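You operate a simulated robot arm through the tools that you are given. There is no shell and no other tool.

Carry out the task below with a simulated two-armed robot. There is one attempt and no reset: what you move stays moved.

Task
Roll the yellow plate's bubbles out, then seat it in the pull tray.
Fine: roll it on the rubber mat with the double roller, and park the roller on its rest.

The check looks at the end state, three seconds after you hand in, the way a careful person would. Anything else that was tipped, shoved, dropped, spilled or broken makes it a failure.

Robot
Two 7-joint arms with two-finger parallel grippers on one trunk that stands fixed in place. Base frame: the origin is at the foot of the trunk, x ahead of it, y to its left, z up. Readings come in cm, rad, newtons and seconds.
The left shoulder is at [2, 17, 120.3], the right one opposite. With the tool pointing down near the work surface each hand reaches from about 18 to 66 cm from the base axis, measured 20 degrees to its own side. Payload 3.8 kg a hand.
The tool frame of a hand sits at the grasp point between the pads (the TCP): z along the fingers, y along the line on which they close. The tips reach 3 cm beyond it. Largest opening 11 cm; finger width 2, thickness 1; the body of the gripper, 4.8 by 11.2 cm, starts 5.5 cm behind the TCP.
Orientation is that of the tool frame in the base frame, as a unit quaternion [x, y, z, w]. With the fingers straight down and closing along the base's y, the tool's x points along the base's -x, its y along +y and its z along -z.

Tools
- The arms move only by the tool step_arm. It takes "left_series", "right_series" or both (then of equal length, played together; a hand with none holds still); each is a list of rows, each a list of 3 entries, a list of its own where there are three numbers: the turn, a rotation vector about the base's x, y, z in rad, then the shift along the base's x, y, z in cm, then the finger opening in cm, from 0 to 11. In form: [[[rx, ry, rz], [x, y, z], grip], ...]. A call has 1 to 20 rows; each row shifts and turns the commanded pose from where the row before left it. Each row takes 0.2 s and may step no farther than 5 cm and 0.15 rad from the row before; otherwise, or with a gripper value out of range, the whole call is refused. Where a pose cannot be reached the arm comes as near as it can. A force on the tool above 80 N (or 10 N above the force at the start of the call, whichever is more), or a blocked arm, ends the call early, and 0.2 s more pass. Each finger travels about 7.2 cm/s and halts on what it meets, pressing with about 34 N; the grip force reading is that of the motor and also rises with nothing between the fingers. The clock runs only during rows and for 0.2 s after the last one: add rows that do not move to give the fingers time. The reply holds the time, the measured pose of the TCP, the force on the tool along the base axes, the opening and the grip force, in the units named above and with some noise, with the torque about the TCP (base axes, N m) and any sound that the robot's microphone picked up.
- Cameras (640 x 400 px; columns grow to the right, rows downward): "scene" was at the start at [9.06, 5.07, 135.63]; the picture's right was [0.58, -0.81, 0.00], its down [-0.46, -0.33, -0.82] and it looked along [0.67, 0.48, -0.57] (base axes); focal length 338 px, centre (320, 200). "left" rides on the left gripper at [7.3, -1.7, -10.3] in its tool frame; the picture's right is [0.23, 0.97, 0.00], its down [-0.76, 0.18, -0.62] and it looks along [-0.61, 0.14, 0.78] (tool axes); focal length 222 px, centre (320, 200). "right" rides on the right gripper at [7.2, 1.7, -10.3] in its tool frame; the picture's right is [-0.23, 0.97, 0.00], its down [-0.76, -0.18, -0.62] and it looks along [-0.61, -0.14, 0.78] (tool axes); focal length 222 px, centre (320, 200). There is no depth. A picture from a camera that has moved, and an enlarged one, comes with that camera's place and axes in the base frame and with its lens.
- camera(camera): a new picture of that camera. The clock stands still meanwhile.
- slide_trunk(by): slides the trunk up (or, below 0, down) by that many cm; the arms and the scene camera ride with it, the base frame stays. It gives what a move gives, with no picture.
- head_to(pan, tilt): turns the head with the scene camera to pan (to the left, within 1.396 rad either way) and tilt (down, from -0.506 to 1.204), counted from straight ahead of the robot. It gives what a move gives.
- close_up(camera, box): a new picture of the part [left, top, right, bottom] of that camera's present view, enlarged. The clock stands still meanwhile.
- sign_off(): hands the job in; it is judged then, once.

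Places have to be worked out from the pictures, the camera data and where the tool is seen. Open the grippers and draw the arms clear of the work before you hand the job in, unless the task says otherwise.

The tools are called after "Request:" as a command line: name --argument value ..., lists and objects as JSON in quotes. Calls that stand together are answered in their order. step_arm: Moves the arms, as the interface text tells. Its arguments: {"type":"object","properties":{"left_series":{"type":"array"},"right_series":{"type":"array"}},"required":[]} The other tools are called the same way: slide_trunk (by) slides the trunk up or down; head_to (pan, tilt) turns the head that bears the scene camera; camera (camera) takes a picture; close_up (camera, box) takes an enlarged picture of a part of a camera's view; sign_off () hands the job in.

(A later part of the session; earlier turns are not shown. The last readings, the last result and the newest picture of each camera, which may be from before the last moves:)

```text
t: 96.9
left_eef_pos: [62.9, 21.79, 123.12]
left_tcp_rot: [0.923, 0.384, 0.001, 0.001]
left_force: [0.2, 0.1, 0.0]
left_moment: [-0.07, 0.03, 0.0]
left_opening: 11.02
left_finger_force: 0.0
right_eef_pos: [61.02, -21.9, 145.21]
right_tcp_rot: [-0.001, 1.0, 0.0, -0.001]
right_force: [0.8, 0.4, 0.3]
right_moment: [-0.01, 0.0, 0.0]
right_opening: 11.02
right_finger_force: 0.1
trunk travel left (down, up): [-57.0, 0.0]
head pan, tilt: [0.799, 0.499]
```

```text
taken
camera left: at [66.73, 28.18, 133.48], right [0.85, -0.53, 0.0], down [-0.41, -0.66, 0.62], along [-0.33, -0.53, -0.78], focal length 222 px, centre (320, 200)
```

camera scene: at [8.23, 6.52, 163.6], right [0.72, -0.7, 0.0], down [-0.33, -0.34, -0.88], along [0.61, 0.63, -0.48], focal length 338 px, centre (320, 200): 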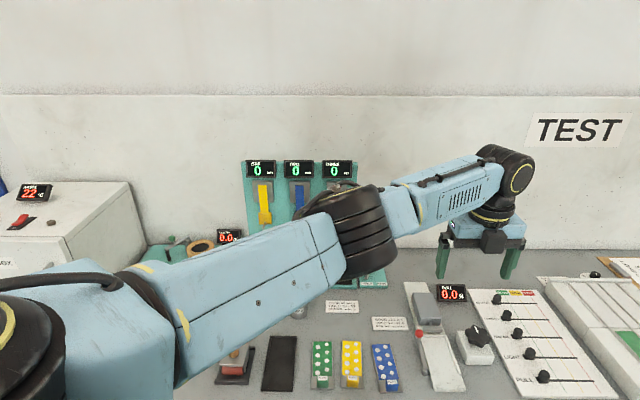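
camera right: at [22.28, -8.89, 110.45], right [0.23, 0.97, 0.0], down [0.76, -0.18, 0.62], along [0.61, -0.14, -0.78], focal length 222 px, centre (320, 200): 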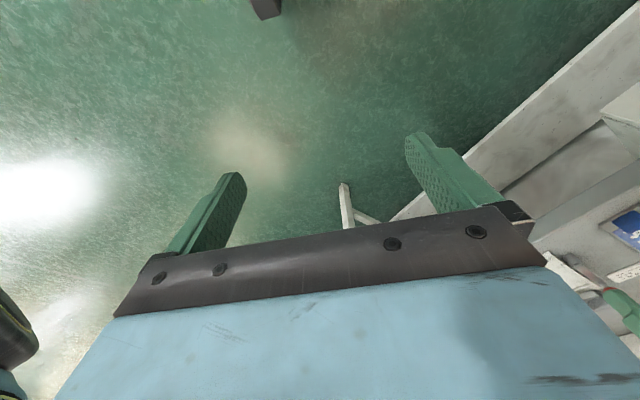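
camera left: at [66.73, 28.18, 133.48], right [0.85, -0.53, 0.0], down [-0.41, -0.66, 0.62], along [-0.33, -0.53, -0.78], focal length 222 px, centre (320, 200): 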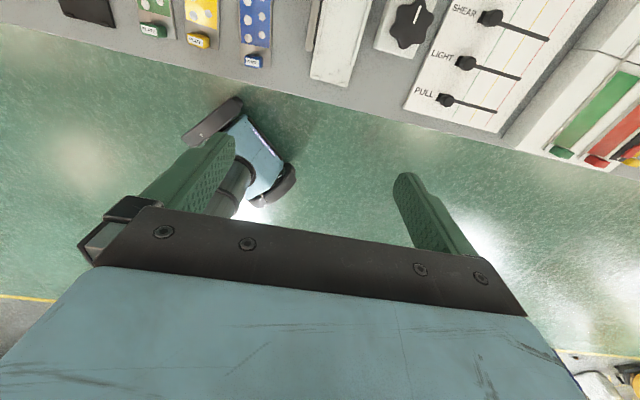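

The reach is unlocked: the hand is over the tray at [62.9, 21.8]. Now I retract and raise relative to the trunk, then lower the trunk to working height.

Request:
step_arm --left_series '[[[0, 0, 0], [-3, 1.9, 2.5], 11], [[0, 0, 0], [-3, 1.9, 2.5], 11], [[0, 0, 0], [-3, 1.9, 2.5], 11], [[0, 0, 0], [-3, 1.9, 2.5], 11], [[0, 0, 0], [-3, 1.9, 2.5], 11], [[0, 0, 0], [-3, 1.9, 2.5], 11], [[0, 0, 0], [0, 0, 2], 11], [[0, 0, 0], [0, 0, 0], 11]]' --right_series '[[[0, 0, 0], [-4, -2, 0], 11], [[0, 0, 0], [-4, -2, 0], 11], [[0, 0, 0], [-4, -2, 0], 11], [[0, 0, 0], [-4, -2, 0], 11], [[0, 0, 0], [-4, -2, 0], 11], [[0, 0, 0], [-4, -2, 0], 11], [[0, 0, 0], [-4, 0, 0], 11], [[0, 0, 0], [0, 0, 0], 11]]'

Request:
slide_trunk --by -32

Request:
head_to --pan 0.7 --tilt 0.65

Request:
camera --camera "scene"

Request:
camera --camera "left"

```text
t: 98.7
left_eef_pos: [45.01, 33.42, 140.07]
left_tcp_rot: [0.923, 0.384, 0.001, 0.0]
left_force: [0.5, 0.3, -0.3]
left_moment: [0.01, -0.01, -0.02]
left_opening: 11.02
left_finger_force: 0.2
right_eef_pos: [33.06, -33.84, 145.4]
right_tcp_rot: [0.0, 1.0, 0.0, 0.0]
right_force: [-0.5, 0.4, 0.1]
right_moment: [-0.01, 0.05, 0.02]
right_opening: 11.03
right_finger_force: 0.2
trunk travel left (down, up): [-57.0, 0.0]
head pan, tilt: [0.799, 0.499]
```

```text
t: 101.8
left_eef_pos: [45.0, 33.25, 108.13]
left_tcp_rot: [0.923, 0.385, 0.0, 0.001]
left_force: [0.1, -0.9, 0.3]
left_moment: [0.0, 0.01, 0.03]
left_opening: 10.99
left_finger_force: 0.1
right_eef_pos: [33.02, -33.76, 113.37]
right_tcp_rot: [0.001, 1.0, -0.001, 0.0]
right_force: [-0.1, 0.1, -0.5]
right_moment: [-0.02, 0.0, -0.03]
right_opening: 11.0
right_finger_force: 0.0
trunk travel left (down, up): [-25.0, 32.0]
head pan, tilt: [0.799, 0.499]
```

```text
t: 102.5
left_eef_pos: [44.95, 33.34, 108.02]
left_tcp_rot: [0.923, 0.384, 0.0, 0.001]
left_force: [0.0, -0.7, 0.5]
left_moment: [-0.01, 0.01, 0.0]
left_opening: 10.99
left_finger_force: 0.1
right_eef_pos: [33.12, -33.88, 113.29]
right_tcp_rot: [0.0, 1.0, 0.0, 0.001]
right_force: [-0.7, 0.4, 0.5]
right_moment: [0.0, -0.01, 0.0]
right_opening: 11.02
right_finger_force: 0.0
trunk travel left (down, up): [-25.0, 32.0]
head pan, tilt: [0.7, 0.649]
```

```text
taken
camera scene: at [8.55, 5.5, 130.27], right [0.64, -0.76, 0.0], down [-0.46, -0.39, -0.8], along [0.61, 0.51, -0.6], focal length 338 px, centre (320, 200)
```

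scene: 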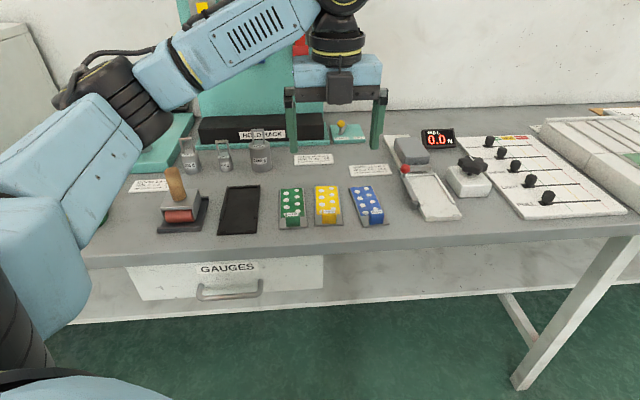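

```text
taken
camera left: at [48.77, 39.72, 118.37], right [0.85, -0.52, 0.0], down [-0.41, -0.67, 0.62], along [-0.33, -0.53, -0.78], focal length 222 px, centre (320, 200)
```

left: 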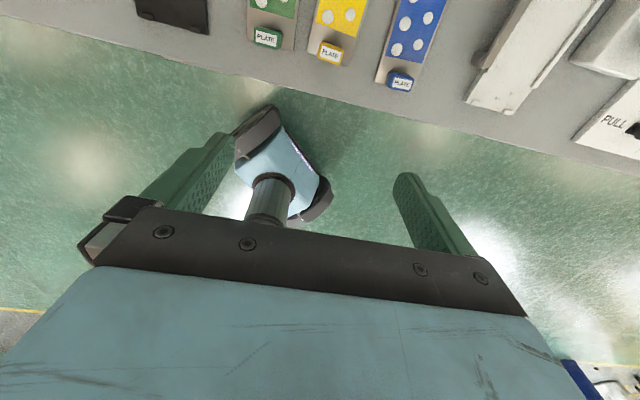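

The bench is untouched. I'll go above the mat at height for precise measuring and to confirm reach with this yaw.

Request:
step_arm --left_series '[[[0, 0, 0], [-1, 4, 0], 11], [[0, 0, 0], [-1, 4, 0], 11], [[0, 0, 0], [-1, 4, 0], 11], [[0, 0, 0], [-1, 4, 0], 11], [[0, 0, 0], [-1, 3.7, 0], 11], [[0, 0, 0], [0, 0, 0], 11]]'

Request:
camera --camera "left"

Request:
close_up --camera "left" --box '[220, 0, 420, 125]'

Request:
close_up --camera "left" --box '[80, 0, 280, 125]'

```text
t: 103.9
left_eef_pos: [40.11, 52.96, 108.09]
left_tcp_rot: [0.923, 0.384, 0.0, 0.001]
left_force: [0.3, -0.2, -0.4]
left_moment: [0.02, -0.01, 0.01]
left_opening: 11.0
left_finger_force: 0.0
right_eef_pos: [33.05, -33.85, 113.42]
right_tcp_rot: [0.0, 1.0, 0.0, 0.0]
right_force: [-0.7, 0.2, 0.3]
right_moment: [0.02, -0.01, 0.03]
right_opening: 10.99
right_finger_force: 0.1
trunk travel left (down, up): [-25.0, 32.0]
head pan, tilt: [0.7, 0.649]
```

```text
taken
camera left: at [43.91, 59.41, 118.41], right [0.85, -0.52, 0.0], down [-0.41, -0.67, 0.62], along [-0.33, -0.53, -0.78], focal length 222 px, centre (320, 200)
```

left: 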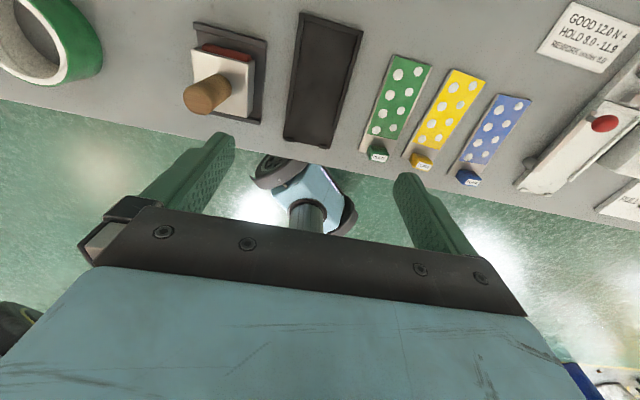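

```text
3.20 times, centred on (320, 62) of left
camera zoom: at [43.91, 59.41, 118.41], right [0.85, -0.52, 0.0], down [-0.41, -0.67, 0.62], along [-0.33, -0.53, -0.78], focal length 711 px, centre (320, 640)
```

zoom: 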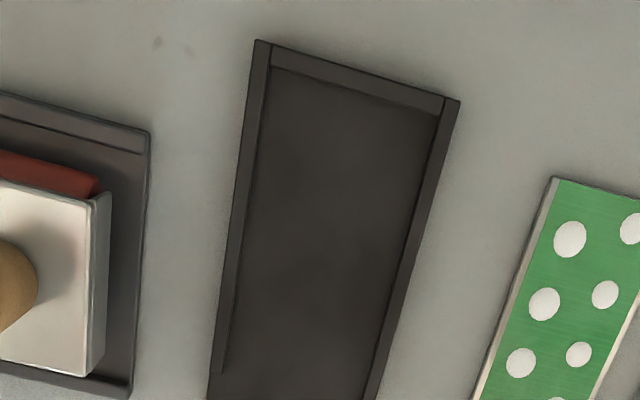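

```text
3.20 times, centred on (180, 62) of left
camera zoom: at [43.91, 59.41, 118.41], right [0.85, -0.52, 0.0], down [-0.41, -0.67, 0.62], along [-0.33, -0.53, -0.78], focal length 711 px, centre (768, 640)
```

zoom: 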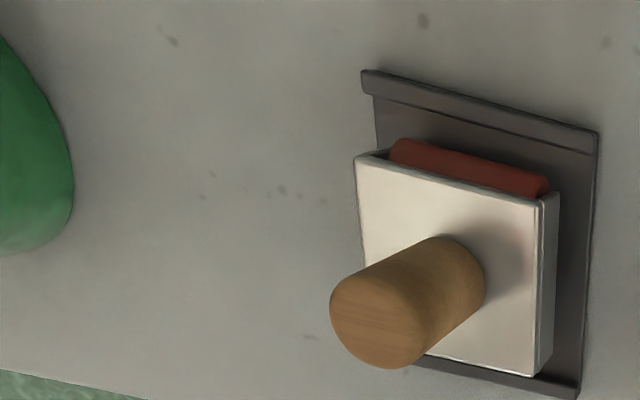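

These views are excellent: mat axis ≈45.3° centred at about [39.8, 53.3]; roller centre/handle about [31.5, 60.4], frame top ≈90.5, handle top ≈96.7. Next, hover over the yellow plate to measure it from this side.

Request:
step_arm --left_series '[[[0, 0, 0], [2.7, -3.3, 0], 11], [[0, 0, 0], [2.7, -3.3, 0], 11], [[0, 0, 0], [2.7, -3.3, 0], 11], [[0, 0, 0], [2.7, -3.3, 0], 11], [[0, 0, 0], [0, 0, 0], 11]]'

Request:
close_up --camera "left" --box '[200, 0, 440, 150]'

Request:
close_up --camera "scene" --box '[260, 160, 420, 260]'

```text
t: 105.1
left_eef_pos: [50.84, 39.9, 108.14]
left_tcp_rot: [0.923, 0.385, 0.001, 0.0]
left_force: [0.0, -0.4, 0.2]
left_moment: [-0.02, 0.01, 0.0]
left_opening: 11.03
left_finger_force: 0.0
right_eef_pos: [32.91, -33.75, 113.33]
right_tcp_rot: [-0.001, 1.0, 0.0, 0.0]
right_force: [-0.1, -0.2, -0.4]
right_moment: [0.01, 0.0, 0.01]
right_opening: 11.0
right_finger_force: 0.0
trunk travel left (down, up): [-25.0, 32.0]
head pan, tilt: [0.7, 0.649]
```

```text
2.67 times, centred on (320, 75) of left
camera zoom: at [54.57, 46.27, 118.47], right [0.85, -0.52, 0.0], down [-0.41, -0.67, 0.62], along [-0.32, -0.53, -0.78], focal length 592 px, centre (320, 533)
```

zoom: 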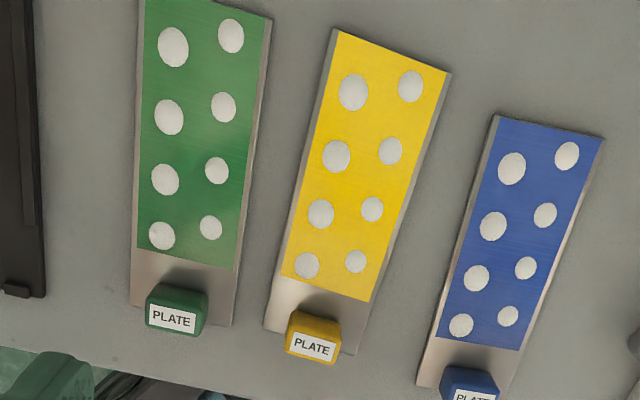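

```text
4.00 times, centred on (340, 210) of scene
camera zoom: at [8.52, 5.53, 130.26], right [0.64, -0.77, 0.0], down [-0.46, -0.39, -0.8], along [0.61, 0.51, -0.6], focal length 1353 px, centre (240, 160)
```

zoom: 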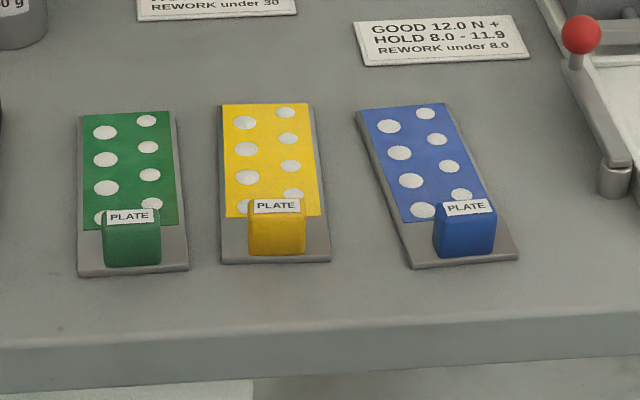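

Yellow plate: centre ≈[52.6, 40.5], axis ≈42.4°, block ≈[48.35, 36.8] with top ≈89.2. I'll align over the block with fingers narrowed to 6 cm (to clear neighbours) and descend partway to verify.

Request:
step_arm --left_series '[[[0, 0, -0.045], [-1.25, -1.55, -2], 6], [[0, 0, 0], [-1.25, -1.55, -2], 6], [[0, 0, 0], [0, 0, -4], 6], [[0, 0, 0], [0, 0, -3], 6], [[0, 0, 0], [0, 0, 0], 6]]'

Request:
camera --camera "left"

Request:
close_up --camera "scene" --box '[260, 140, 420, 240]'

```text
t: 106.3
left_eef_pos: [48.27, 36.69, 96.94]
left_tcp_rot: [0.932, 0.364, 0.001, 0.002]
left_force: [0.6, 0.2, 0.5]
left_moment: [-0.01, 0.0, -0.02]
left_opening: 6.01
left_finger_force: 0.0
right_eef_pos: [33.11, -33.86, 113.37]
right_tcp_rot: [0.0, 1.0, 0.0, 0.0]
right_force: [-0.4, 0.2, -0.7]
right_moment: [0.0, 0.01, -0.02]
right_opening: 10.99
right_finger_force: 0.2
trunk travel left (down, up): [-25.0, 32.0]
head pan, tilt: [0.7, 0.649]
```

```text
taken
camera left: at [52.41, 43.0, 107.36], right [0.83, -0.56, 0.0], down [-0.44, -0.65, 0.62], along [-0.35, -0.52, -0.78], focal length 222 px, centre (320, 200)
```

left: 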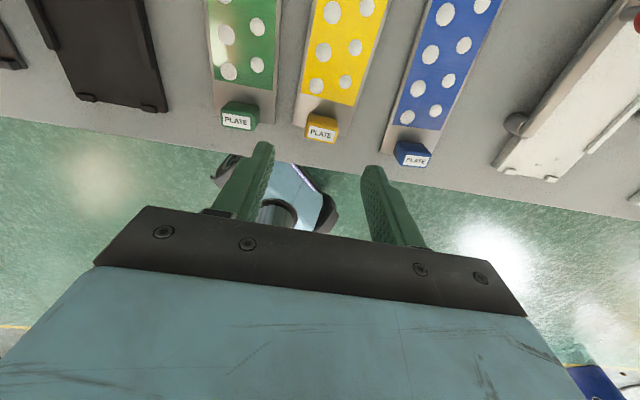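

```text
4.00 times, centred on (340, 190) of scene
camera zoom: at [8.55, 5.5, 130.26], right [0.64, -0.76, 0.0], down [-0.46, -0.39, -0.8], along [0.61, 0.51, -0.6], focal length 1353 px, centre (240, 240)
```

zoom: 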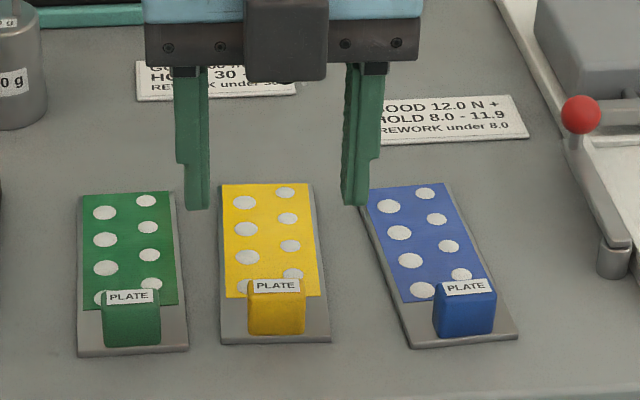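

Alignment with the block looks right in both views. Descend to just above the plate surface around the block.

Request:
step_arm --left_series '[[[0, 0, 0], [0.05, 0.08, -2.5], 6], [[0, 0, 0], [0, 0, -2.2], 6], [[0, 0, 0], [0, 0, -1.5], 6], [[0, 0, 0], [0, 0, -0.4], 6], [[0, 0, 0], [0, 0, 0], 6]]'

Request:
close_up --camera "scene" --box '[280, 150, 400, 225]'

Request:
close_up --camera "left" --box '[220, 60, 440, 200]'

```text
t: 107.5
left_eef_pos: [48.32, 36.87, 90.23]
left_tcp_rot: [0.931, 0.364, 0.0, 0.001]
left_force: [0.3, 0.6, -0.2]
left_moment: [0.01, -0.01, 0.03]
left_opening: 5.99
left_finger_force: 0.0
right_eef_pos: [32.98, -33.83, 113.26]
right_tcp_rot: [-0.001, 1.0, 0.0, 0.0]
right_force: [0.2, 0.8, 0.3]
right_moment: [-0.01, 0.0, 0.0]
right_opening: 11.0
right_finger_force: 0.0
trunk travel left (down, up): [-25.0, 32.0]
head pan, tilt: [0.7, 0.649]
```

```text
5.33 times, centred on (340, 188) of scene
camera zoom: at [8.55, 5.5, 130.26], right [0.64, -0.76, 0.0], down [-0.46, -0.39, -0.8], along [0.61, 0.51, -0.6], focal length 1804 px, centre (213, 267)
```

zoom: 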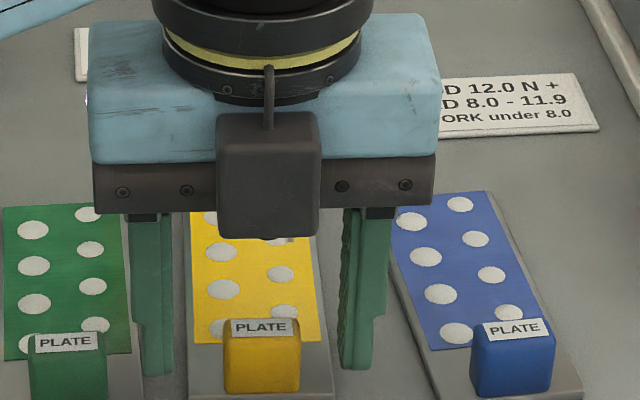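

```text
2.86 times, centred on (330, 130) of left
camera zoom: at [52.42, 43.09, 100.66], right [0.83, -0.56, 0.0], down [-0.44, -0.65, 0.62], along [-0.35, -0.52, -0.78], focal length 635 px, centre (291, 400)
```

zoom: 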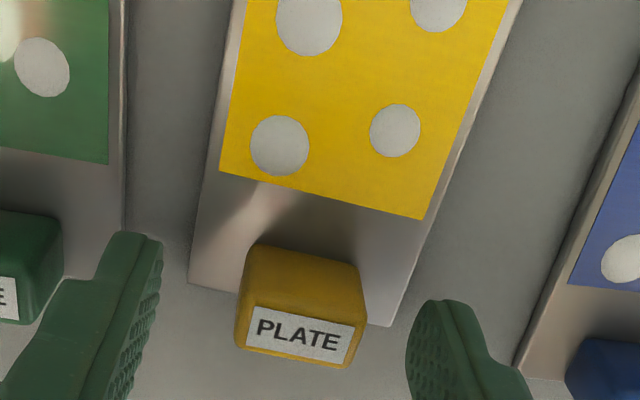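

Fingers straddle the block with the block ~0.2 cm toward the right finger. I'll shift slightly to centre and close, then check the grip.

Request:
step_arm --left_series '[[[0, 0, 0], [0.15, -0.17, 0], 6], [[0, 0, 0], [0, 0, 0], 4], [[0, 0, 0], [0, 0, 0], 2], [[0, 0, 0], [0, 0, 0], 1], [[0, 0, 0], [0, 0, 0], 1], [[0, 0, 0], [0, 0, 0], 1]]'

Request:
close_up --camera "left" --box '[220, 0, 440, 140]'

```text
t: 108.9
left_eef_pos: [48.38, 36.62, 90.25]
left_tcp_rot: [0.931, 0.365, 0.0, 0.001]
left_force: [0.5, 0.1, 0.5]
left_moment: [0.02, 0.07, -0.1]
left_opening: 2.77
left_finger_force: 34.2
right_eef_pos: [32.92, -33.85, 113.38]
right_tcp_rot: [0.0, 1.0, 0.0, 0.001]
right_force: [0.1, 1.5, -0.5]
right_moment: [0.0, 0.0, 0.0]
right_opening: 11.01
right_finger_force: 0.1
trunk travel left (down, up): [-25.0, 32.0]
head pan, tilt: [0.7, 0.649]
```

```text
2.86 times, centred on (330, 70) of left
camera zoom: at [52.55, 42.89, 100.65], right [0.83, -0.56, 0.0], down [-0.44, -0.65, 0.62], along [-0.35, -0.52, -0.78], focal length 635 px, centre (291, 571)
```

zoom: 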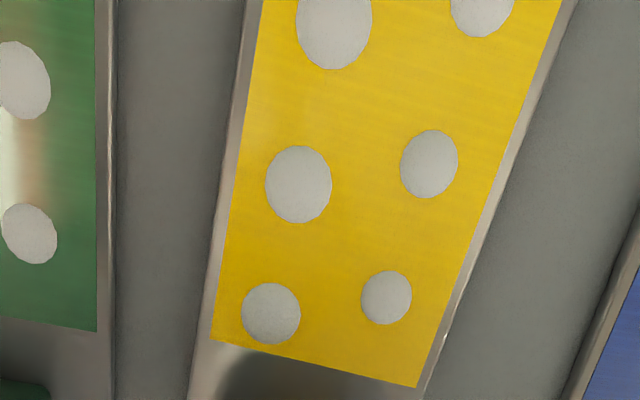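

Gripped (2.77 cm, 34 N). Lift the plate slowly and check.

Request:
step_arm --left_series '[[[0, 0, 0], [0, 0, 1], 1], [[0, 0, 0], [0, 0, 1.5], 1], [[0, 0, 0], [0, 0, 2], 1], [[0, 0, 0], [0, 0, 3], 1], [[0, 0, 0], [0, 0, 2.5], 1], [[0, 0, 0], [0, 0, 0], 1]]'

Request:
camera --camera "left"

Request:
close_up --camera "scene" --box '[260, 120, 420, 220]'

```text
t: 110.3
left_eef_pos: [48.38, 36.69, 100.3]
left_tcp_rot: [0.931, 0.364, 0.001, 0.0]
left_force: [-0.2, 0.0, -3.0]
left_moment: [-0.07, 0.07, 0.0]
left_opening: 2.73
left_finger_force: 34.7
right_eef_pos: [33.02, -33.93, 113.36]
right_tcp_rot: [0.001, 1.0, -0.001, -0.001]
right_force: [-0.3, 0.5, 0.2]
right_moment: [0.0, 0.02, 0.0]
right_opening: 11.02
right_finger_force: 0.1
trunk travel left (down, up): [-25.0, 32.0]
head pan, tilt: [0.7, 0.649]
```

```text
taken
camera left: at [52.53, 42.9, 110.7], right [0.83, -0.56, 0.0], down [-0.44, -0.65, 0.62], along [-0.35, -0.52, -0.78], focal length 222 px, centre (320, 200)
```

left: 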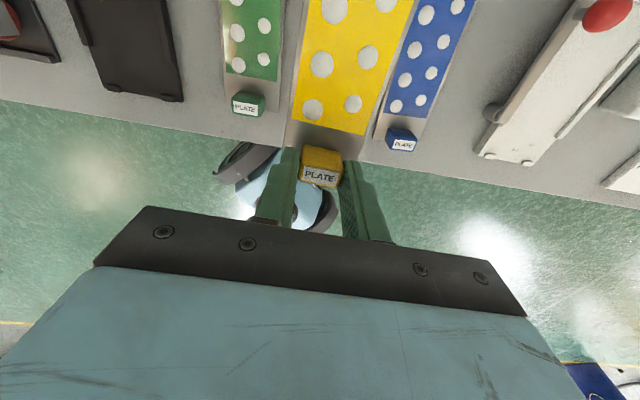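

```text
4.00 times, centred on (340, 170) of scene
camera zoom: at [8.58, 5.53, 130.26], right [0.64, -0.76, 0.0], down [-0.46, -0.39, -0.8], along [0.61, 0.51, -0.6], focal length 1353 px, centre (240, 320)
```

zoom: 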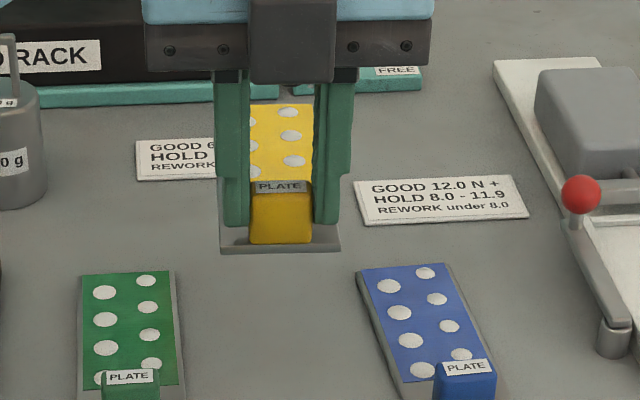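

Lifted cleanly (≈3 N weight). I'll verify that the plate hasn't sagged in the grip by repeating the same close-up.

Request:
close_up --camera "left" --box '[220, 0, 440, 140]'

```text
2.86 times, centred on (330, 70) of left
camera zoom: at [52.53, 42.9, 110.7], right [0.83, -0.56, 0.0], down [-0.44, -0.65, 0.62], along [-0.35, -0.52, -0.78], focal length 635 px, centre (291, 571)
```

zoom: 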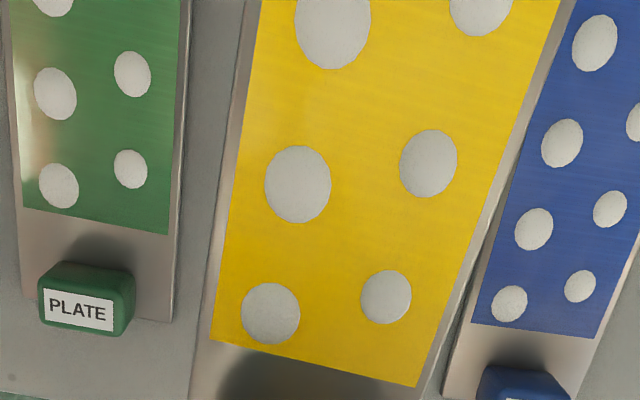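

No slip: the plate centre sits 5.7 cm ahead of the TCP along its axis. Now a careful scene close-up of the mat to refine its position before carrying the plate there.

Request:
close_up --camera "scene" --box '[190, 170, 286, 230]'

Request:
close_up --camera "scene" --box '[380, 130, 500, 205]'

```text
6.67 times, centred on (238, 200) of scene
camera zoom: at [8.58, 5.53, 130.26], right [0.64, -0.76, 0.0], down [-0.46, -0.39, -0.8], along [0.61, 0.51, -0.6], focal length 2254 px, centre (867, 200)
```

zoom: 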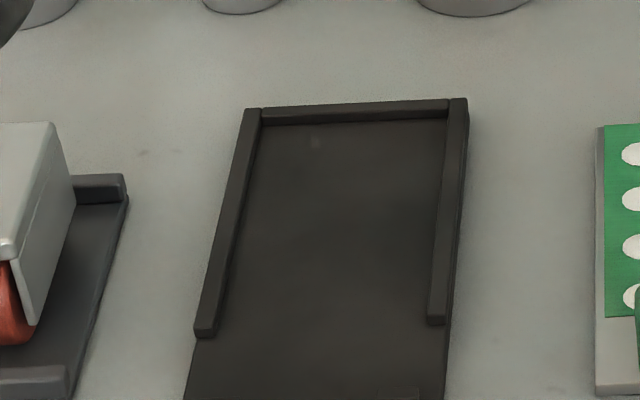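

```text
5.33 times, centred on (440, 168) of scene
camera zoom: at [8.58, 5.53, 130.26], right [0.64, -0.76, 0.0], down [-0.46, -0.39, -0.8], along [0.61, 0.51, -0.6], focal length 1804 px, centre (-320, 373)
```

zoom: 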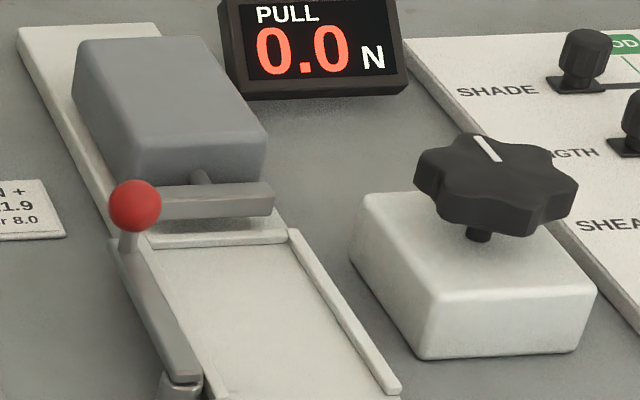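

Mat confirmed: centre [39.8, 53.3], axis ≈45°. I carry the plate over to the mat at height and align the yaw.

Request:
step_arm --left_series '[[[0, 0, 0.031], [-3.14, 3.18, 0], 1], [[0, 0, 0], [-3.14, 3.18, 0], 1], [[0, 0, 0], [-3.14, 3.18, 0], 1], [[0, 0, 0], [-3.13, 3.2, 0], 1], [[0, 0, 0], [0, 0, -3], 1], [[0, 0, 0], [0, 0, -2], 1], [[0, 0, 0], [0, 0, 0], 1]]'

Request:
close_up --camera "scene" --box '[170, 130, 298, 210]'

Request:
close_up --camera "left" --box '[200, 0, 440, 150]'

```text
t: 111.9
left_eef_pos: [35.88, 49.38, 95.04]
left_tcp_rot: [0.926, 0.377, 0.0, 0.0]
left_force: [0.3, -0.2, -3.1]
left_moment: [-0.05, 0.08, -0.03]
left_opening: 2.75
left_finger_force: 34.1
right_eef_pos: [33.06, -33.92, 113.34]
right_tcp_rot: [0.0, 1.0, 0.0, 0.0]
right_force: [-0.4, 0.6, -0.1]
right_moment: [-0.02, 0.02, 0.03]
right_opening: 10.98
right_finger_force: 0.0
trunk travel left (down, up): [-25.0, 32.0]
head pan, tilt: [0.7, 0.649]
```

```text
5.00 times, centred on (234, 170) of scene
camera zoom: at [8.57, 5.52, 130.26], right [0.64, -0.76, 0.0], down [-0.46, -0.39, -0.8], along [0.61, 0.51, -0.6], focal length 1691 px, centre (750, 350)
```

zoom: 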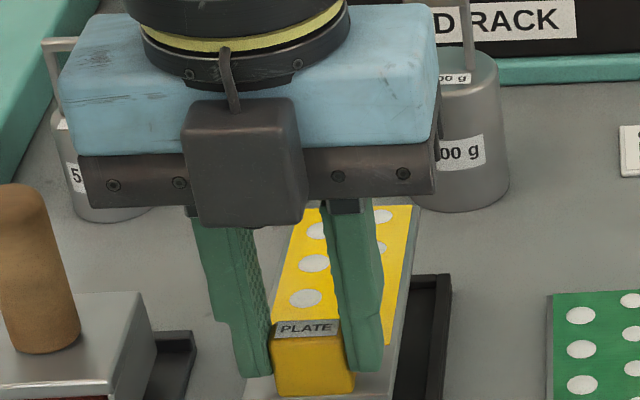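

```text
2.67 times, centred on (320, 75) of left
camera zoom: at [39.83, 55.67, 105.47], right [0.84, -0.54, 0.0], down [-0.42, -0.66, 0.62], along [-0.33, -0.53, -0.78], focal length 592 px, centre (320, 533)
```

zoom: 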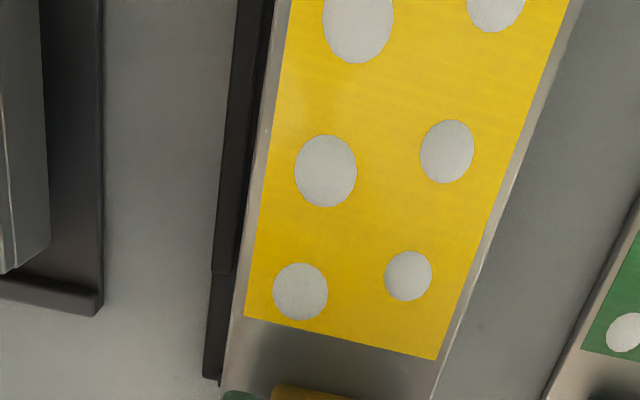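

Plate is centred over the mat to within ~0.1 cm by my calculation. Lower gently until it rests.

Request:
step_arm --left_series '[[[0, 0, 0], [0, 0, -1.8], 1], [[0, 0, 0], [0, 0, -1.4], 1], [[0, 0, 0], [0, 0, -0.5], 1], [[0, 0, 0], [0, 0, 0], 1]]'

Request:
close_up --camera "scene" --box '[170, 150, 298, 230]'

Request:
close_up --camera "left" --box '[200, 0, 440, 150]'

```text
t: 112.9
left_eef_pos: [35.95, 49.34, 91.51]
left_tcp_rot: [0.926, 0.378, 0.0, 0.001]
left_force: [-0.4, 0.1, -3.3]
left_moment: [-0.09, 0.13, 0.0]
left_opening: 2.78
left_finger_force: 34.3
right_eef_pos: [33.17, -33.87, 113.46]
right_tcp_rot: [0.0, 1.0, -0.001, 0.0]
right_force: [0.7, 0.0, 0.6]
right_moment: [0.02, 0.02, -0.01]
right_opening: 11.01
right_finger_force: 0.1
trunk travel left (down, up): [-25.0, 32.0]
head pan, tilt: [0.7, 0.649]
```

```text
5.00 times, centred on (234, 190) of scene
camera zoom: at [8.57, 5.52, 130.26], right [0.64, -0.76, 0.0], down [-0.46, -0.39, -0.8], along [0.61, 0.51, -0.6], focal length 1691 px, centre (750, 250)
```

zoom: 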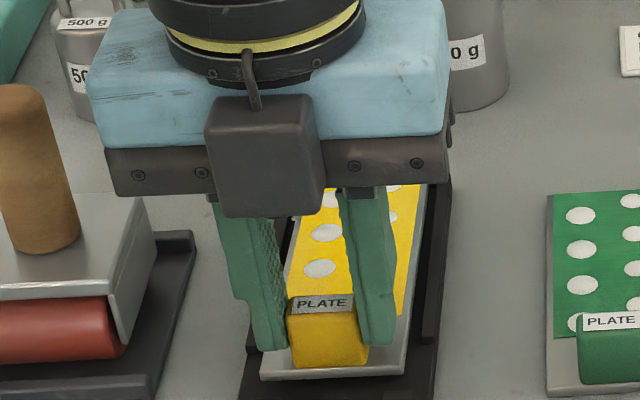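

```text
2.67 times, centred on (320, 75) of left
camera zoom: at [39.88, 55.72, 101.92], right [0.84, -0.54, 0.0], down [-0.42, -0.66, 0.62], along [-0.33, -0.53, -0.78], focal length 592 px, centre (320, 533)
```

zoom: 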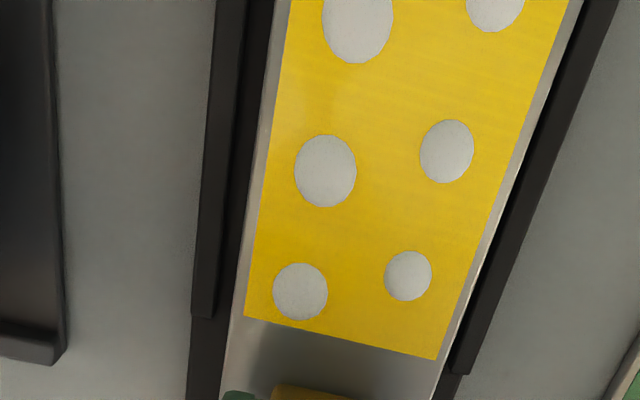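

Gaps to both rails look even. Lower the last bit in small steps and watch the force.

Request:
step_arm --left_series '[[[0, 0, 0], [-0.05, 0.05, -0.3], 1], [[0, 0, 0], [0, 0, -0.3], 1], [[0, 0, 0], [0, 0, -0.15], 1], [[0, 0, 0], [0, 0, 0], 1]]'

```text
t: 113.9
left_eef_pos: [36.01, 49.57, 90.9]
left_tcp_rot: [0.926, 0.378, 0.001, 0.0]
left_force: [-0.5, -0.4, 2.6]
left_moment: [0.12, -0.01, -0.07]
left_opening: 2.74
left_finger_force: 34.2
right_eef_pos: [33.05, -33.94, 113.42]
right_tcp_rot: [0.001, 1.0, -0.001, 0.0]
right_force: [0.1, 0.7, -0.5]
right_moment: [0.01, -0.01, -0.01]
right_opening: 11.0
right_finger_force: 0.0
trunk travel left (down, up): [-25.0, 32.0]
head pan, tilt: [0.7, 0.649]
```

Contact at TCP 90.9 (about 6 N). Check visually that it lies in the recess before releasing.

Request:
close_up --camera "scene" --box '[190, 165, 286, 225]'

Request:
close_up --camera "left" --box '[200, 0, 440, 150]'

```text
6.67 times, centred on (238, 195) of scene
camera zoom: at [8.55, 5.48, 130.27], right [0.64, -0.76, 0.0], down [-0.46, -0.39, -0.8], along [0.61, 0.51, -0.6], focal length 2254 px, centre (867, 233)
```

zoom: 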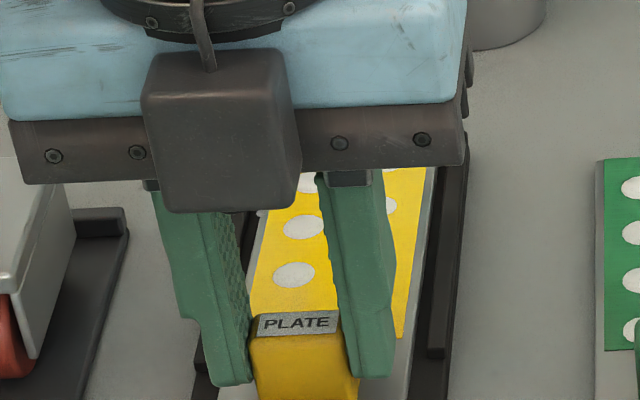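

```text
2.67 times, centred on (320, 75) of left
camera zoom: at [39.8, 55.75, 101.29], right [0.84, -0.54, 0.0], down [-0.42, -0.66, 0.62], along [-0.33, -0.53, -0.78], focal length 592 px, centre (320, 533)
```

zoom: 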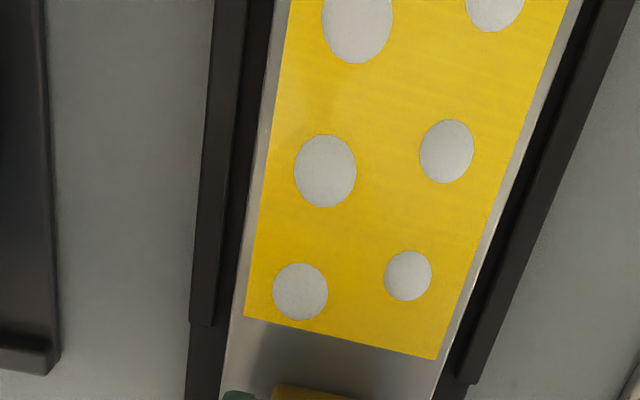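

Rails look clear on both sides, but by my numbers the far end is within ~0.15 cm of the far stop. I'll lift 0.5 cm, shift 0.2 cm nearer, and lower again to see if it settles lower.

Request:
step_arm --left_series '[[[0, 0, 0], [0, 0, 0.5], 1], [[0, 0, 0], [-0.16, -0.2, 0], 1], [[0, 0, 0], [0, 0, -0.3], 1], [[0, 0, 0], [0, 0, -0.2], 1], [[0, 0, 0], [0, 0, -0.1], 1], [[0, 0, 0], [0, 0, 0], 1]]'

```text
t: 115.3
left_eef_pos: [35.61, 49.26, 91.02]
left_tcp_rot: [0.926, 0.378, 0.002, 0.0]
left_force: [-1.0, -0.6, 4.2]
left_moment: [0.04, 0.19, -0.04]
left_opening: 2.77
left_finger_force: 33.9
right_eef_pos: [33.0, -33.87, 113.33]
right_tcp_rot: [0.0, 1.0, 0.0, -0.001]
right_force: [-0.8, 0.3, 0.0]
right_moment: [-0.03, -0.01, -0.04]
right_opening: 11.0
right_finger_force: 0.0
trunk travel left (down, up): [-25.0, 32.0]
head pan, tilt: [0.7, 0.649]
```

The contact moved to the near-left stop, so the earlier position was better. Lift clear and read the free pose for a more exact placement.

Request:
step_arm --left_series '[[[0, 0, 0], [0.1, 0.1, 0.6], 1], [[0, 0, 0], [0, 0, 0.2], 1], [[0, 0, 0], [0, 0, 0], 1], [[0, 0, 0], [0, 0, 0], 1]]'

Request:
step_arm --left_series '[[[0, 0, 0], [0, 0, 0], 1]]'

Request:
close_up --camera "left" --box '[200, 0, 440, 150]'

```text
t: 116.3
left_eef_pos: [35.76, 49.26, 91.54]
left_tcp_rot: [0.926, 0.378, 0.0, 0.0]
left_force: [0.4, -0.3, -2.7]
left_moment: [-0.06, 0.09, -0.01]
left_opening: 2.72
left_finger_force: 33.5
right_eef_pos: [33.07, -33.8, 113.34]
right_tcp_rot: [0.001, 1.0, 0.001, 0.001]
right_force: [0.1, 0.8, -0.5]
right_moment: [-0.01, -0.01, 0.0]
right_opening: 11.0
right_finger_force: 0.1
trunk travel left (down, up): [-25.0, 32.0]
head pan, tilt: [0.7, 0.649]
```

```text
t: 116.7
left_eef_pos: [35.83, 49.41, 91.59]
left_tcp_rot: [0.926, 0.378, 0.0, 0.0]
left_force: [0.8, -0.6, -2.0]
left_moment: [-0.11, 0.1, 0.04]
left_opening: 2.74
left_finger_force: 33.9
right_eef_pos: [33.13, -33.84, 113.44]
right_tcp_rot: [0.0, 1.0, 0.0, 0.0]
right_force: [-0.2, -0.4, 0.3]
right_moment: [-0.03, 0.0, 0.04]
right_opening: 11.01
right_finger_force: 0.0
trunk travel left (down, up): [-25.0, 32.0]
head pan, tilt: [0.7, 0.649]
```

```text
2.67 times, centred on (320, 75) of left
camera zoom: at [39.73, 55.68, 101.98], right [0.84, -0.54, 0.0], down [-0.42, -0.66, 0.62], along [-0.33, -0.53, -0.78], focal length 592 px, centre (320, 533)
```

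zoom: 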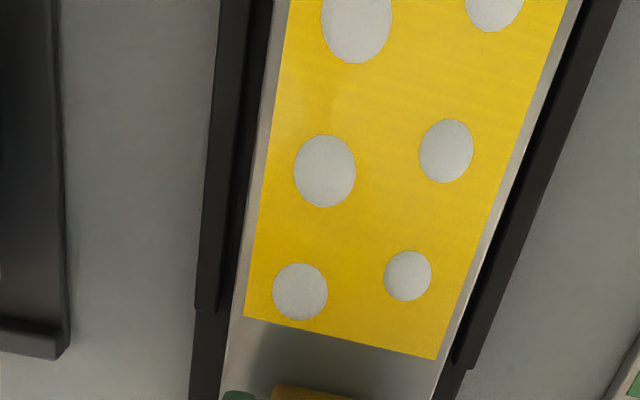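

Free pose ≈[35.8, 49.35]; shift by (+0.05, +0.16) to centre it both ways, then lower gently.

Request:
step_arm --left_series '[[[0, 0, 0], [0.05, 0.16, 0], 1], [[0, 0, 0], [0, 0, 0], 1], [[0, 0, 0], [0, 0, -0.3], 1], [[0, 0, 0], [0, 0, -0.3], 1], [[0, 0, 0], [0, 0, -0.15], 1], [[0, 0, 0], [0, 0, 0], 1]]'

```text
t: 118.1
left_eef_pos: [35.83, 49.44, 90.84]
left_tcp_rot: [0.926, 0.379, 0.001, 0.0]
left_force: [0.5, 1.8, 4.2]
left_moment: [0.14, 0.15, -0.02]
left_opening: 2.72
left_finger_force: 33.6
right_eef_pos: [32.98, -33.91, 113.45]
right_tcp_rot: [0.0, 1.0, 0.0, 0.0]
right_force: [1.2, -0.9, 0.3]
right_moment: [0.01, 0.0, -0.03]
right_opening: 10.99
right_finger_force: 0.1
trunk travel left (down, up): [-25.0, 32.0]
head pan, tilt: [0.7, 0.649]
```

It settled slightly lower (90.84). Release by opening a little, then retreat upward and look.

Request:
step_arm --left_series '[[[0, 0, 0], [0, 0, 0], 3.4], [[0, 0, 0], [0, 0, 0], 5], [[0, 0, 0], [0, 0, 0], 5.5], [[0, 0, 0], [0, 0, 2.5], 5.5], [[0, 0, 0], [0, 0, 4], 5.5], [[0, 0, 0], [0, 0, 4], 6], [[0, 0, 0], [2, 2, 4], 6], [[0, 0, 0], [2, 2, 2], 6], [[0, 0, 0], [0, 0, 0], 6]]'

Request:
close_up --camera "left" --box '[200, 0, 440, 150]'

Request:
close_up --camera "scene" --box '[170, 160, 298, 240]'

```text
t: 120.1
left_eef_pos: [39.89, 53.57, 107.54]
left_tcp_rot: [0.926, 0.377, -0.001, 0.0]
left_force: [-0.1, 0.4, -0.7]
left_moment: [0.02, -0.01, -0.01]
left_opening: 5.99
left_finger_force: 0.0
right_eef_pos: [32.96, -33.73, 113.46]
right_tcp_rot: [0.0, 1.0, 0.001, 0.0]
right_force: [-0.7, -1.3, -0.1]
right_moment: [0.02, -0.03, 0.0]
right_opening: 11.0
right_finger_force: 0.1
trunk travel left (down, up): [-25.0, 32.0]
head pan, tilt: [0.7, 0.649]
```

```text
2.67 times, centred on (320, 75) of left
camera zoom: at [43.74, 59.85, 117.86], right [0.84, -0.54, 0.0], down [-0.42, -0.66, 0.62], along [-0.33, -0.53, -0.78], focal length 592 px, centre (320, 533)
```

zoom: 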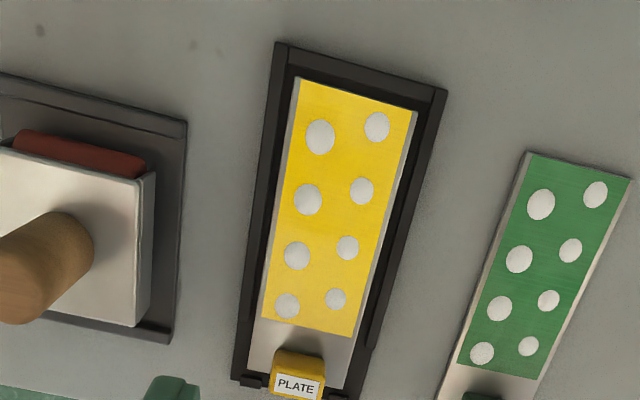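

```text
5.00 times, centred on (234, 200) of scene
camera zoom: at [8.54, 5.51, 130.26], right [0.64, -0.76, 0.0], down [-0.46, -0.39, -0.8], along [0.61, 0.51, -0.6], focal length 1691 px, centre (750, 200)
```

zoom: 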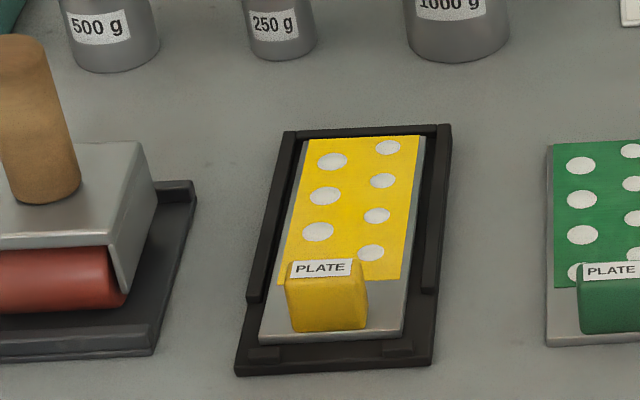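

The plate is seated flat in the mat. Now move above the roller's handle and check alignment.

Request:
step_arm --left_series '[[[0, 0, 0.01], [-2.85, 2.28, 0], 6], [[0, 0, 0], [-2.85, 2.28, 0], 6], [[0, 0, 0], [-2.75, 2.27, 0], 6], [[0, 0, 0], [0, 0, 0], 6]]'

Request:
camera --camera "left"

Request:
close_up --camera "scene" --box '[120, 120, 248, 240]'

```text
t: 121.1
left_eef_pos: [31.55, 60.36, 107.42]
left_tcp_rot: [0.924, 0.382, 0.0, 0.001]
left_force: [0.5, -1.0, -0.3]
left_moment: [-0.03, -0.03, -0.02]
left_opening: 6.0
left_finger_force: 0.1
right_eef_pos: [33.02, -33.89, 113.42]
right_tcp_rot: [0.0, 1.0, 0.0, 0.001]
right_force: [0.1, 0.8, -0.5]
right_moment: [-0.02, 0.02, -0.05]
right_opening: 11.0
right_finger_force: 0.1
trunk travel left (down, up): [-25.0, 32.0]
head pan, tilt: [0.7, 0.649]
```

```text
taken
camera left: at [35.33, 66.79, 117.91], right [0.85, -0.53, 0.0], down [-0.41, -0.66, 0.62], along [-0.33, -0.53, -0.78], focal length 222 px, centre (320, 200)
```

left: 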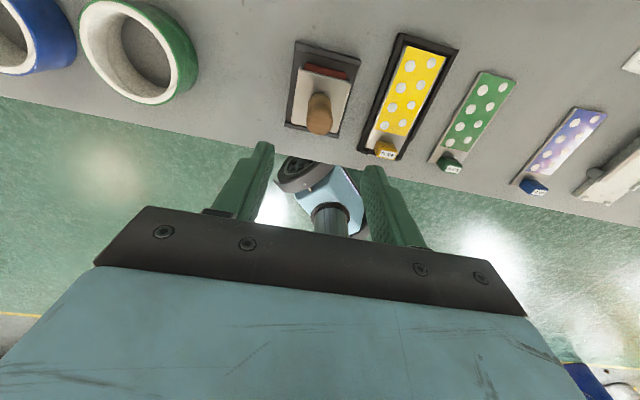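

```text
3.33 times, centred on (184, 180) of scene
camera zoom: at [8.58, 5.5, 130.26], right [0.64, -0.76, 0.0], down [-0.46, -0.39, -0.8], along [0.61, 0.51, -0.6], focal length 1127 px, centre (773, 267)
```

zoom: 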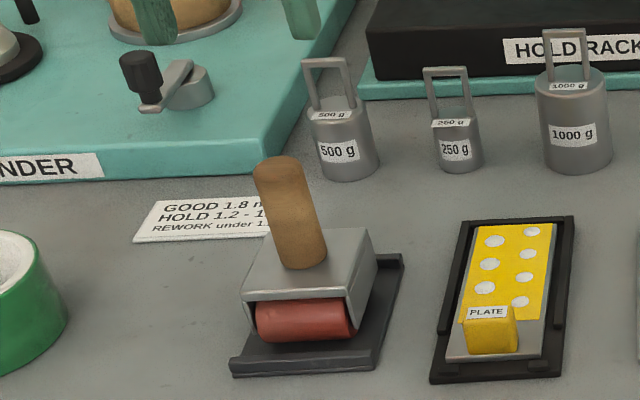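

Handle top computes to [31.4, 60.45]—aligned. Descend around the handle.

Request:
step_arm --left_series '[[[0, 0, 0], [-0.05, 0.05, -4], 6], [[0, 0, 0], [0, 0, -4], 6], [[0, 0, 0], [0, 0, -3], 6], [[0, 0, 0], [0, 0, -1.3], 6], [[0, 0, 0], [0, 0, -0.6], 6], [[0, 0, 0], [0, 0, 0], 6]]'

Request:
close_up --camera "left" --box '[220, 60, 440, 200]'

Request:
close_up --camera "scene" --box '[120, 120, 248, 240]'

```text
t: 122.5
left_eef_pos: [31.3, 60.24, 94.46]
left_tcp_rot: [0.924, 0.382, 0.0, 0.0]
left_force: [-0.4, -0.5, -0.2]
left_moment: [-0.01, 0.01, -0.02]
left_opening: 6.01
left_finger_force: 0.0
right_eef_pos: [32.94, -33.88, 113.36]
right_tcp_rot: [0.001, 1.0, 0.0, 0.001]
right_force: [-1.0, -0.7, -0.5]
right_moment: [0.01, -0.02, 0.01]
right_opening: 11.01
right_finger_force: 0.0
trunk travel left (down, up): [-25.0, 32.0]
head pan, tilt: [0.7, 0.649]
```

```text
2.86 times, centred on (330, 130) of left
camera zoom: at [35.21, 66.66, 104.89], right [0.85, -0.53, 0.0], down [-0.41, -0.66, 0.62], along [-0.33, -0.53, -0.78], focal length 635 px, centre (291, 400)
```

zoom: 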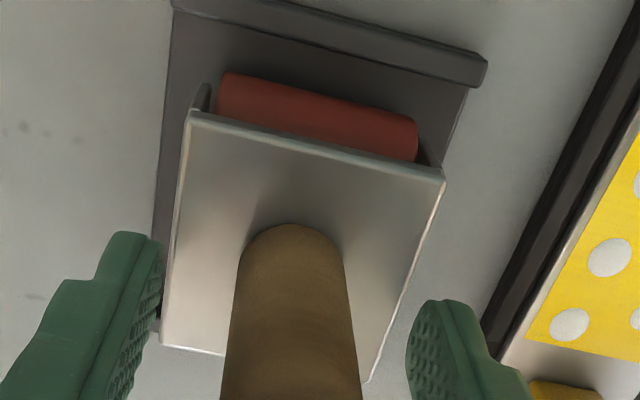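

```text
3.33 times, centred on (184, 180) of scene
camera zoom: at [8.55, 5.5, 130.26], right [0.64, -0.76, 0.0], down [-0.46, -0.39, -0.8], along [0.61, 0.51, -0.6], focal length 1127 px, centre (773, 267)
```

zoom: 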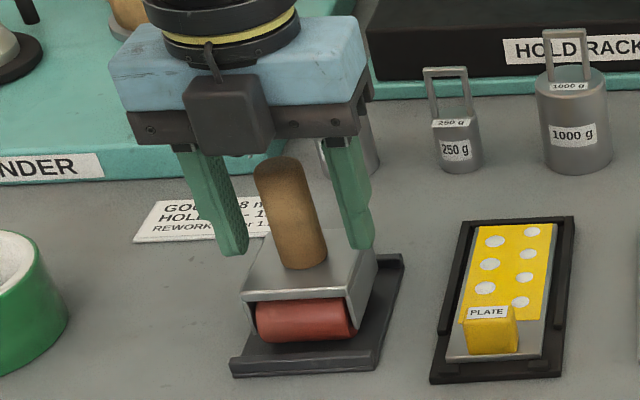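

Handle centre ≈[31.3, 60.3] against TCP [31.3, 60.25]. Close on the handle.

Request:
step_arm --left_series '[[[0, 0, 0], [0, 0, 0], 4], [[0, 0, 0], [0, 0, 0], 2], [[0, 0, 0], [0, 0, 0], 1], [[0, 0, 0], [0, 0, 0], 1], [[0, 0, 0], [0, 0, 0], 1]]'

Request:
close_up --camera "left" --box '[220, 40, 440, 180]'

Request:
close_up --camera "scene" --box '[130, 140, 242, 240]'

```text
t: 123.7
left_eef_pos: [31.31, 60.28, 94.5]
left_tcp_rot: [0.924, 0.382, 0.0, 0.0]
left_force: [-3.0, 3.4, -0.1]
left_moment: [0.32, 0.35, 0.04]
left_opening: 2.56
left_finger_force: 34.0
right_eef_pos: [33.09, -33.7, 113.37]
right_tcp_rot: [0.0, 1.0, 0.0, 0.001]
right_force: [-0.3, 0.5, -0.1]
right_moment: [-0.01, 0.01, 0.01]
right_opening: 11.01
right_finger_force: 0.1
trunk travel left (down, up): [-25.0, 32.0]
head pan, tilt: [0.7, 0.649]
```

```text
2.86 times, centred on (330, 110) of left
camera zoom: at [35.18, 66.7, 104.91], right [0.85, -0.53, 0.0], down [-0.41, -0.66, 0.62], along [-0.33, -0.53, -0.78], focal length 635 px, centre (291, 457)
```

zoom: 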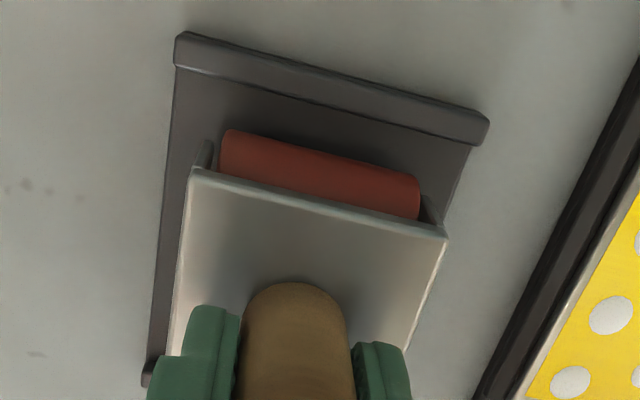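

```text
4.00 times, centred on (186, 190) of scene
camera zoom: at [8.52, 5.53, 130.26], right [0.64, -0.76, 0.0], down [-0.46, -0.39, -0.8], along [0.61, 0.51, -0.6], focal length 1353 px, centre (856, 240)
```

zoom: 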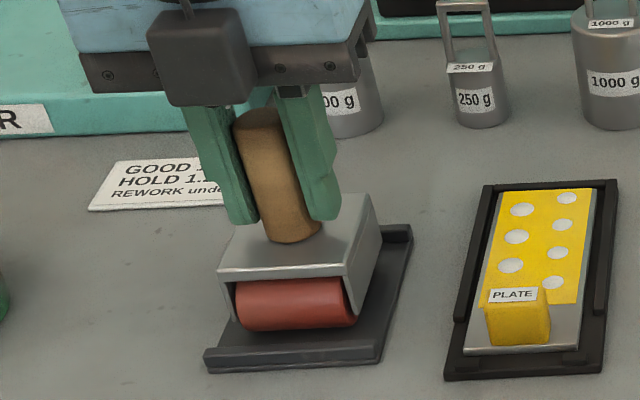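

Gripped the handle (2.56 cm, 34 N). Lift the roller slowly and watch for slip.

Request:
step_arm --left_series '[[[0, 0, 0], [0, 0, 0.5], 1], [[0, 0, 0], [0, 0, 1], 1], [[0, 0, 0], [0, 0, 1.5], 1], [[0, 0, 0], [0, 0, 2], 1], [[0, 0, 0], [0, 0, 0], 1]]'

Request:
close_up --camera "left" --box '[220, 40, 440, 180]'

Request:
close_up --camera "scene" --box '[130, 140, 242, 240]'

```text
t: 124.9
left_eef_pos: [31.32, 60.5, 99.3]
left_tcp_rot: [0.924, 0.383, 0.0, 0.001]
left_force: [0.5, -0.9, -6.1]
left_moment: [0.0, -0.01, -0.02]
left_opening: 2.56
left_finger_force: 33.7
right_eef_pos: [33.03, -33.83, 113.41]
right_tcp_rot: [0.0, 1.0, 0.0, 0.0]
right_force: [-0.6, 0.3, -0.2]
right_moment: [0.01, 0.01, 0.0]
right_opening: 11.0
right_finger_force: 0.0
trunk travel left (down, up): [-25.0, 32.0]
head pan, tilt: [0.7, 0.649]
```

```text
2.86 times, centred on (330, 110) of left
camera zoom: at [35.21, 66.82, 109.8], right [0.85, -0.53, 0.0], down [-0.41, -0.66, 0.62], along [-0.33, -0.53, -0.78], focal length 635 px, centre (291, 457)
```

zoom: 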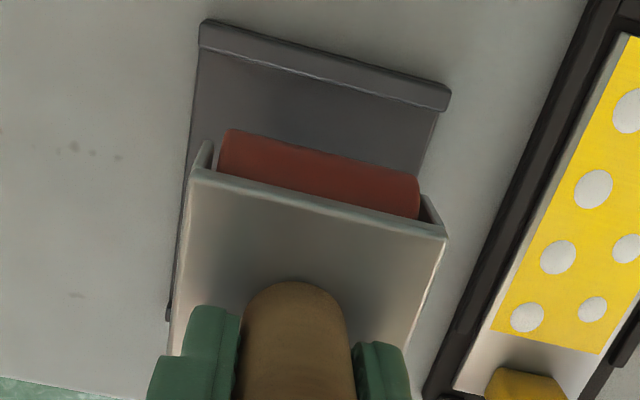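

```text
4.00 times, centred on (186, 190) of scene
camera zoom: at [8.58, 5.57, 130.25], right [0.64, -0.76, 0.0], down [-0.46, -0.39, -0.8], along [0.61, 0.51, -0.61], focal length 1353 px, centre (856, 240)
```

zoom: 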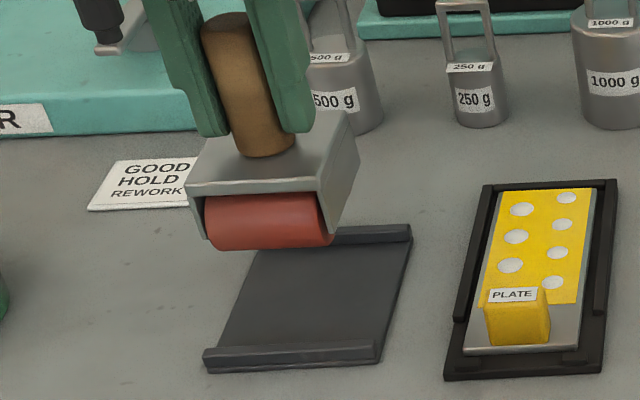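

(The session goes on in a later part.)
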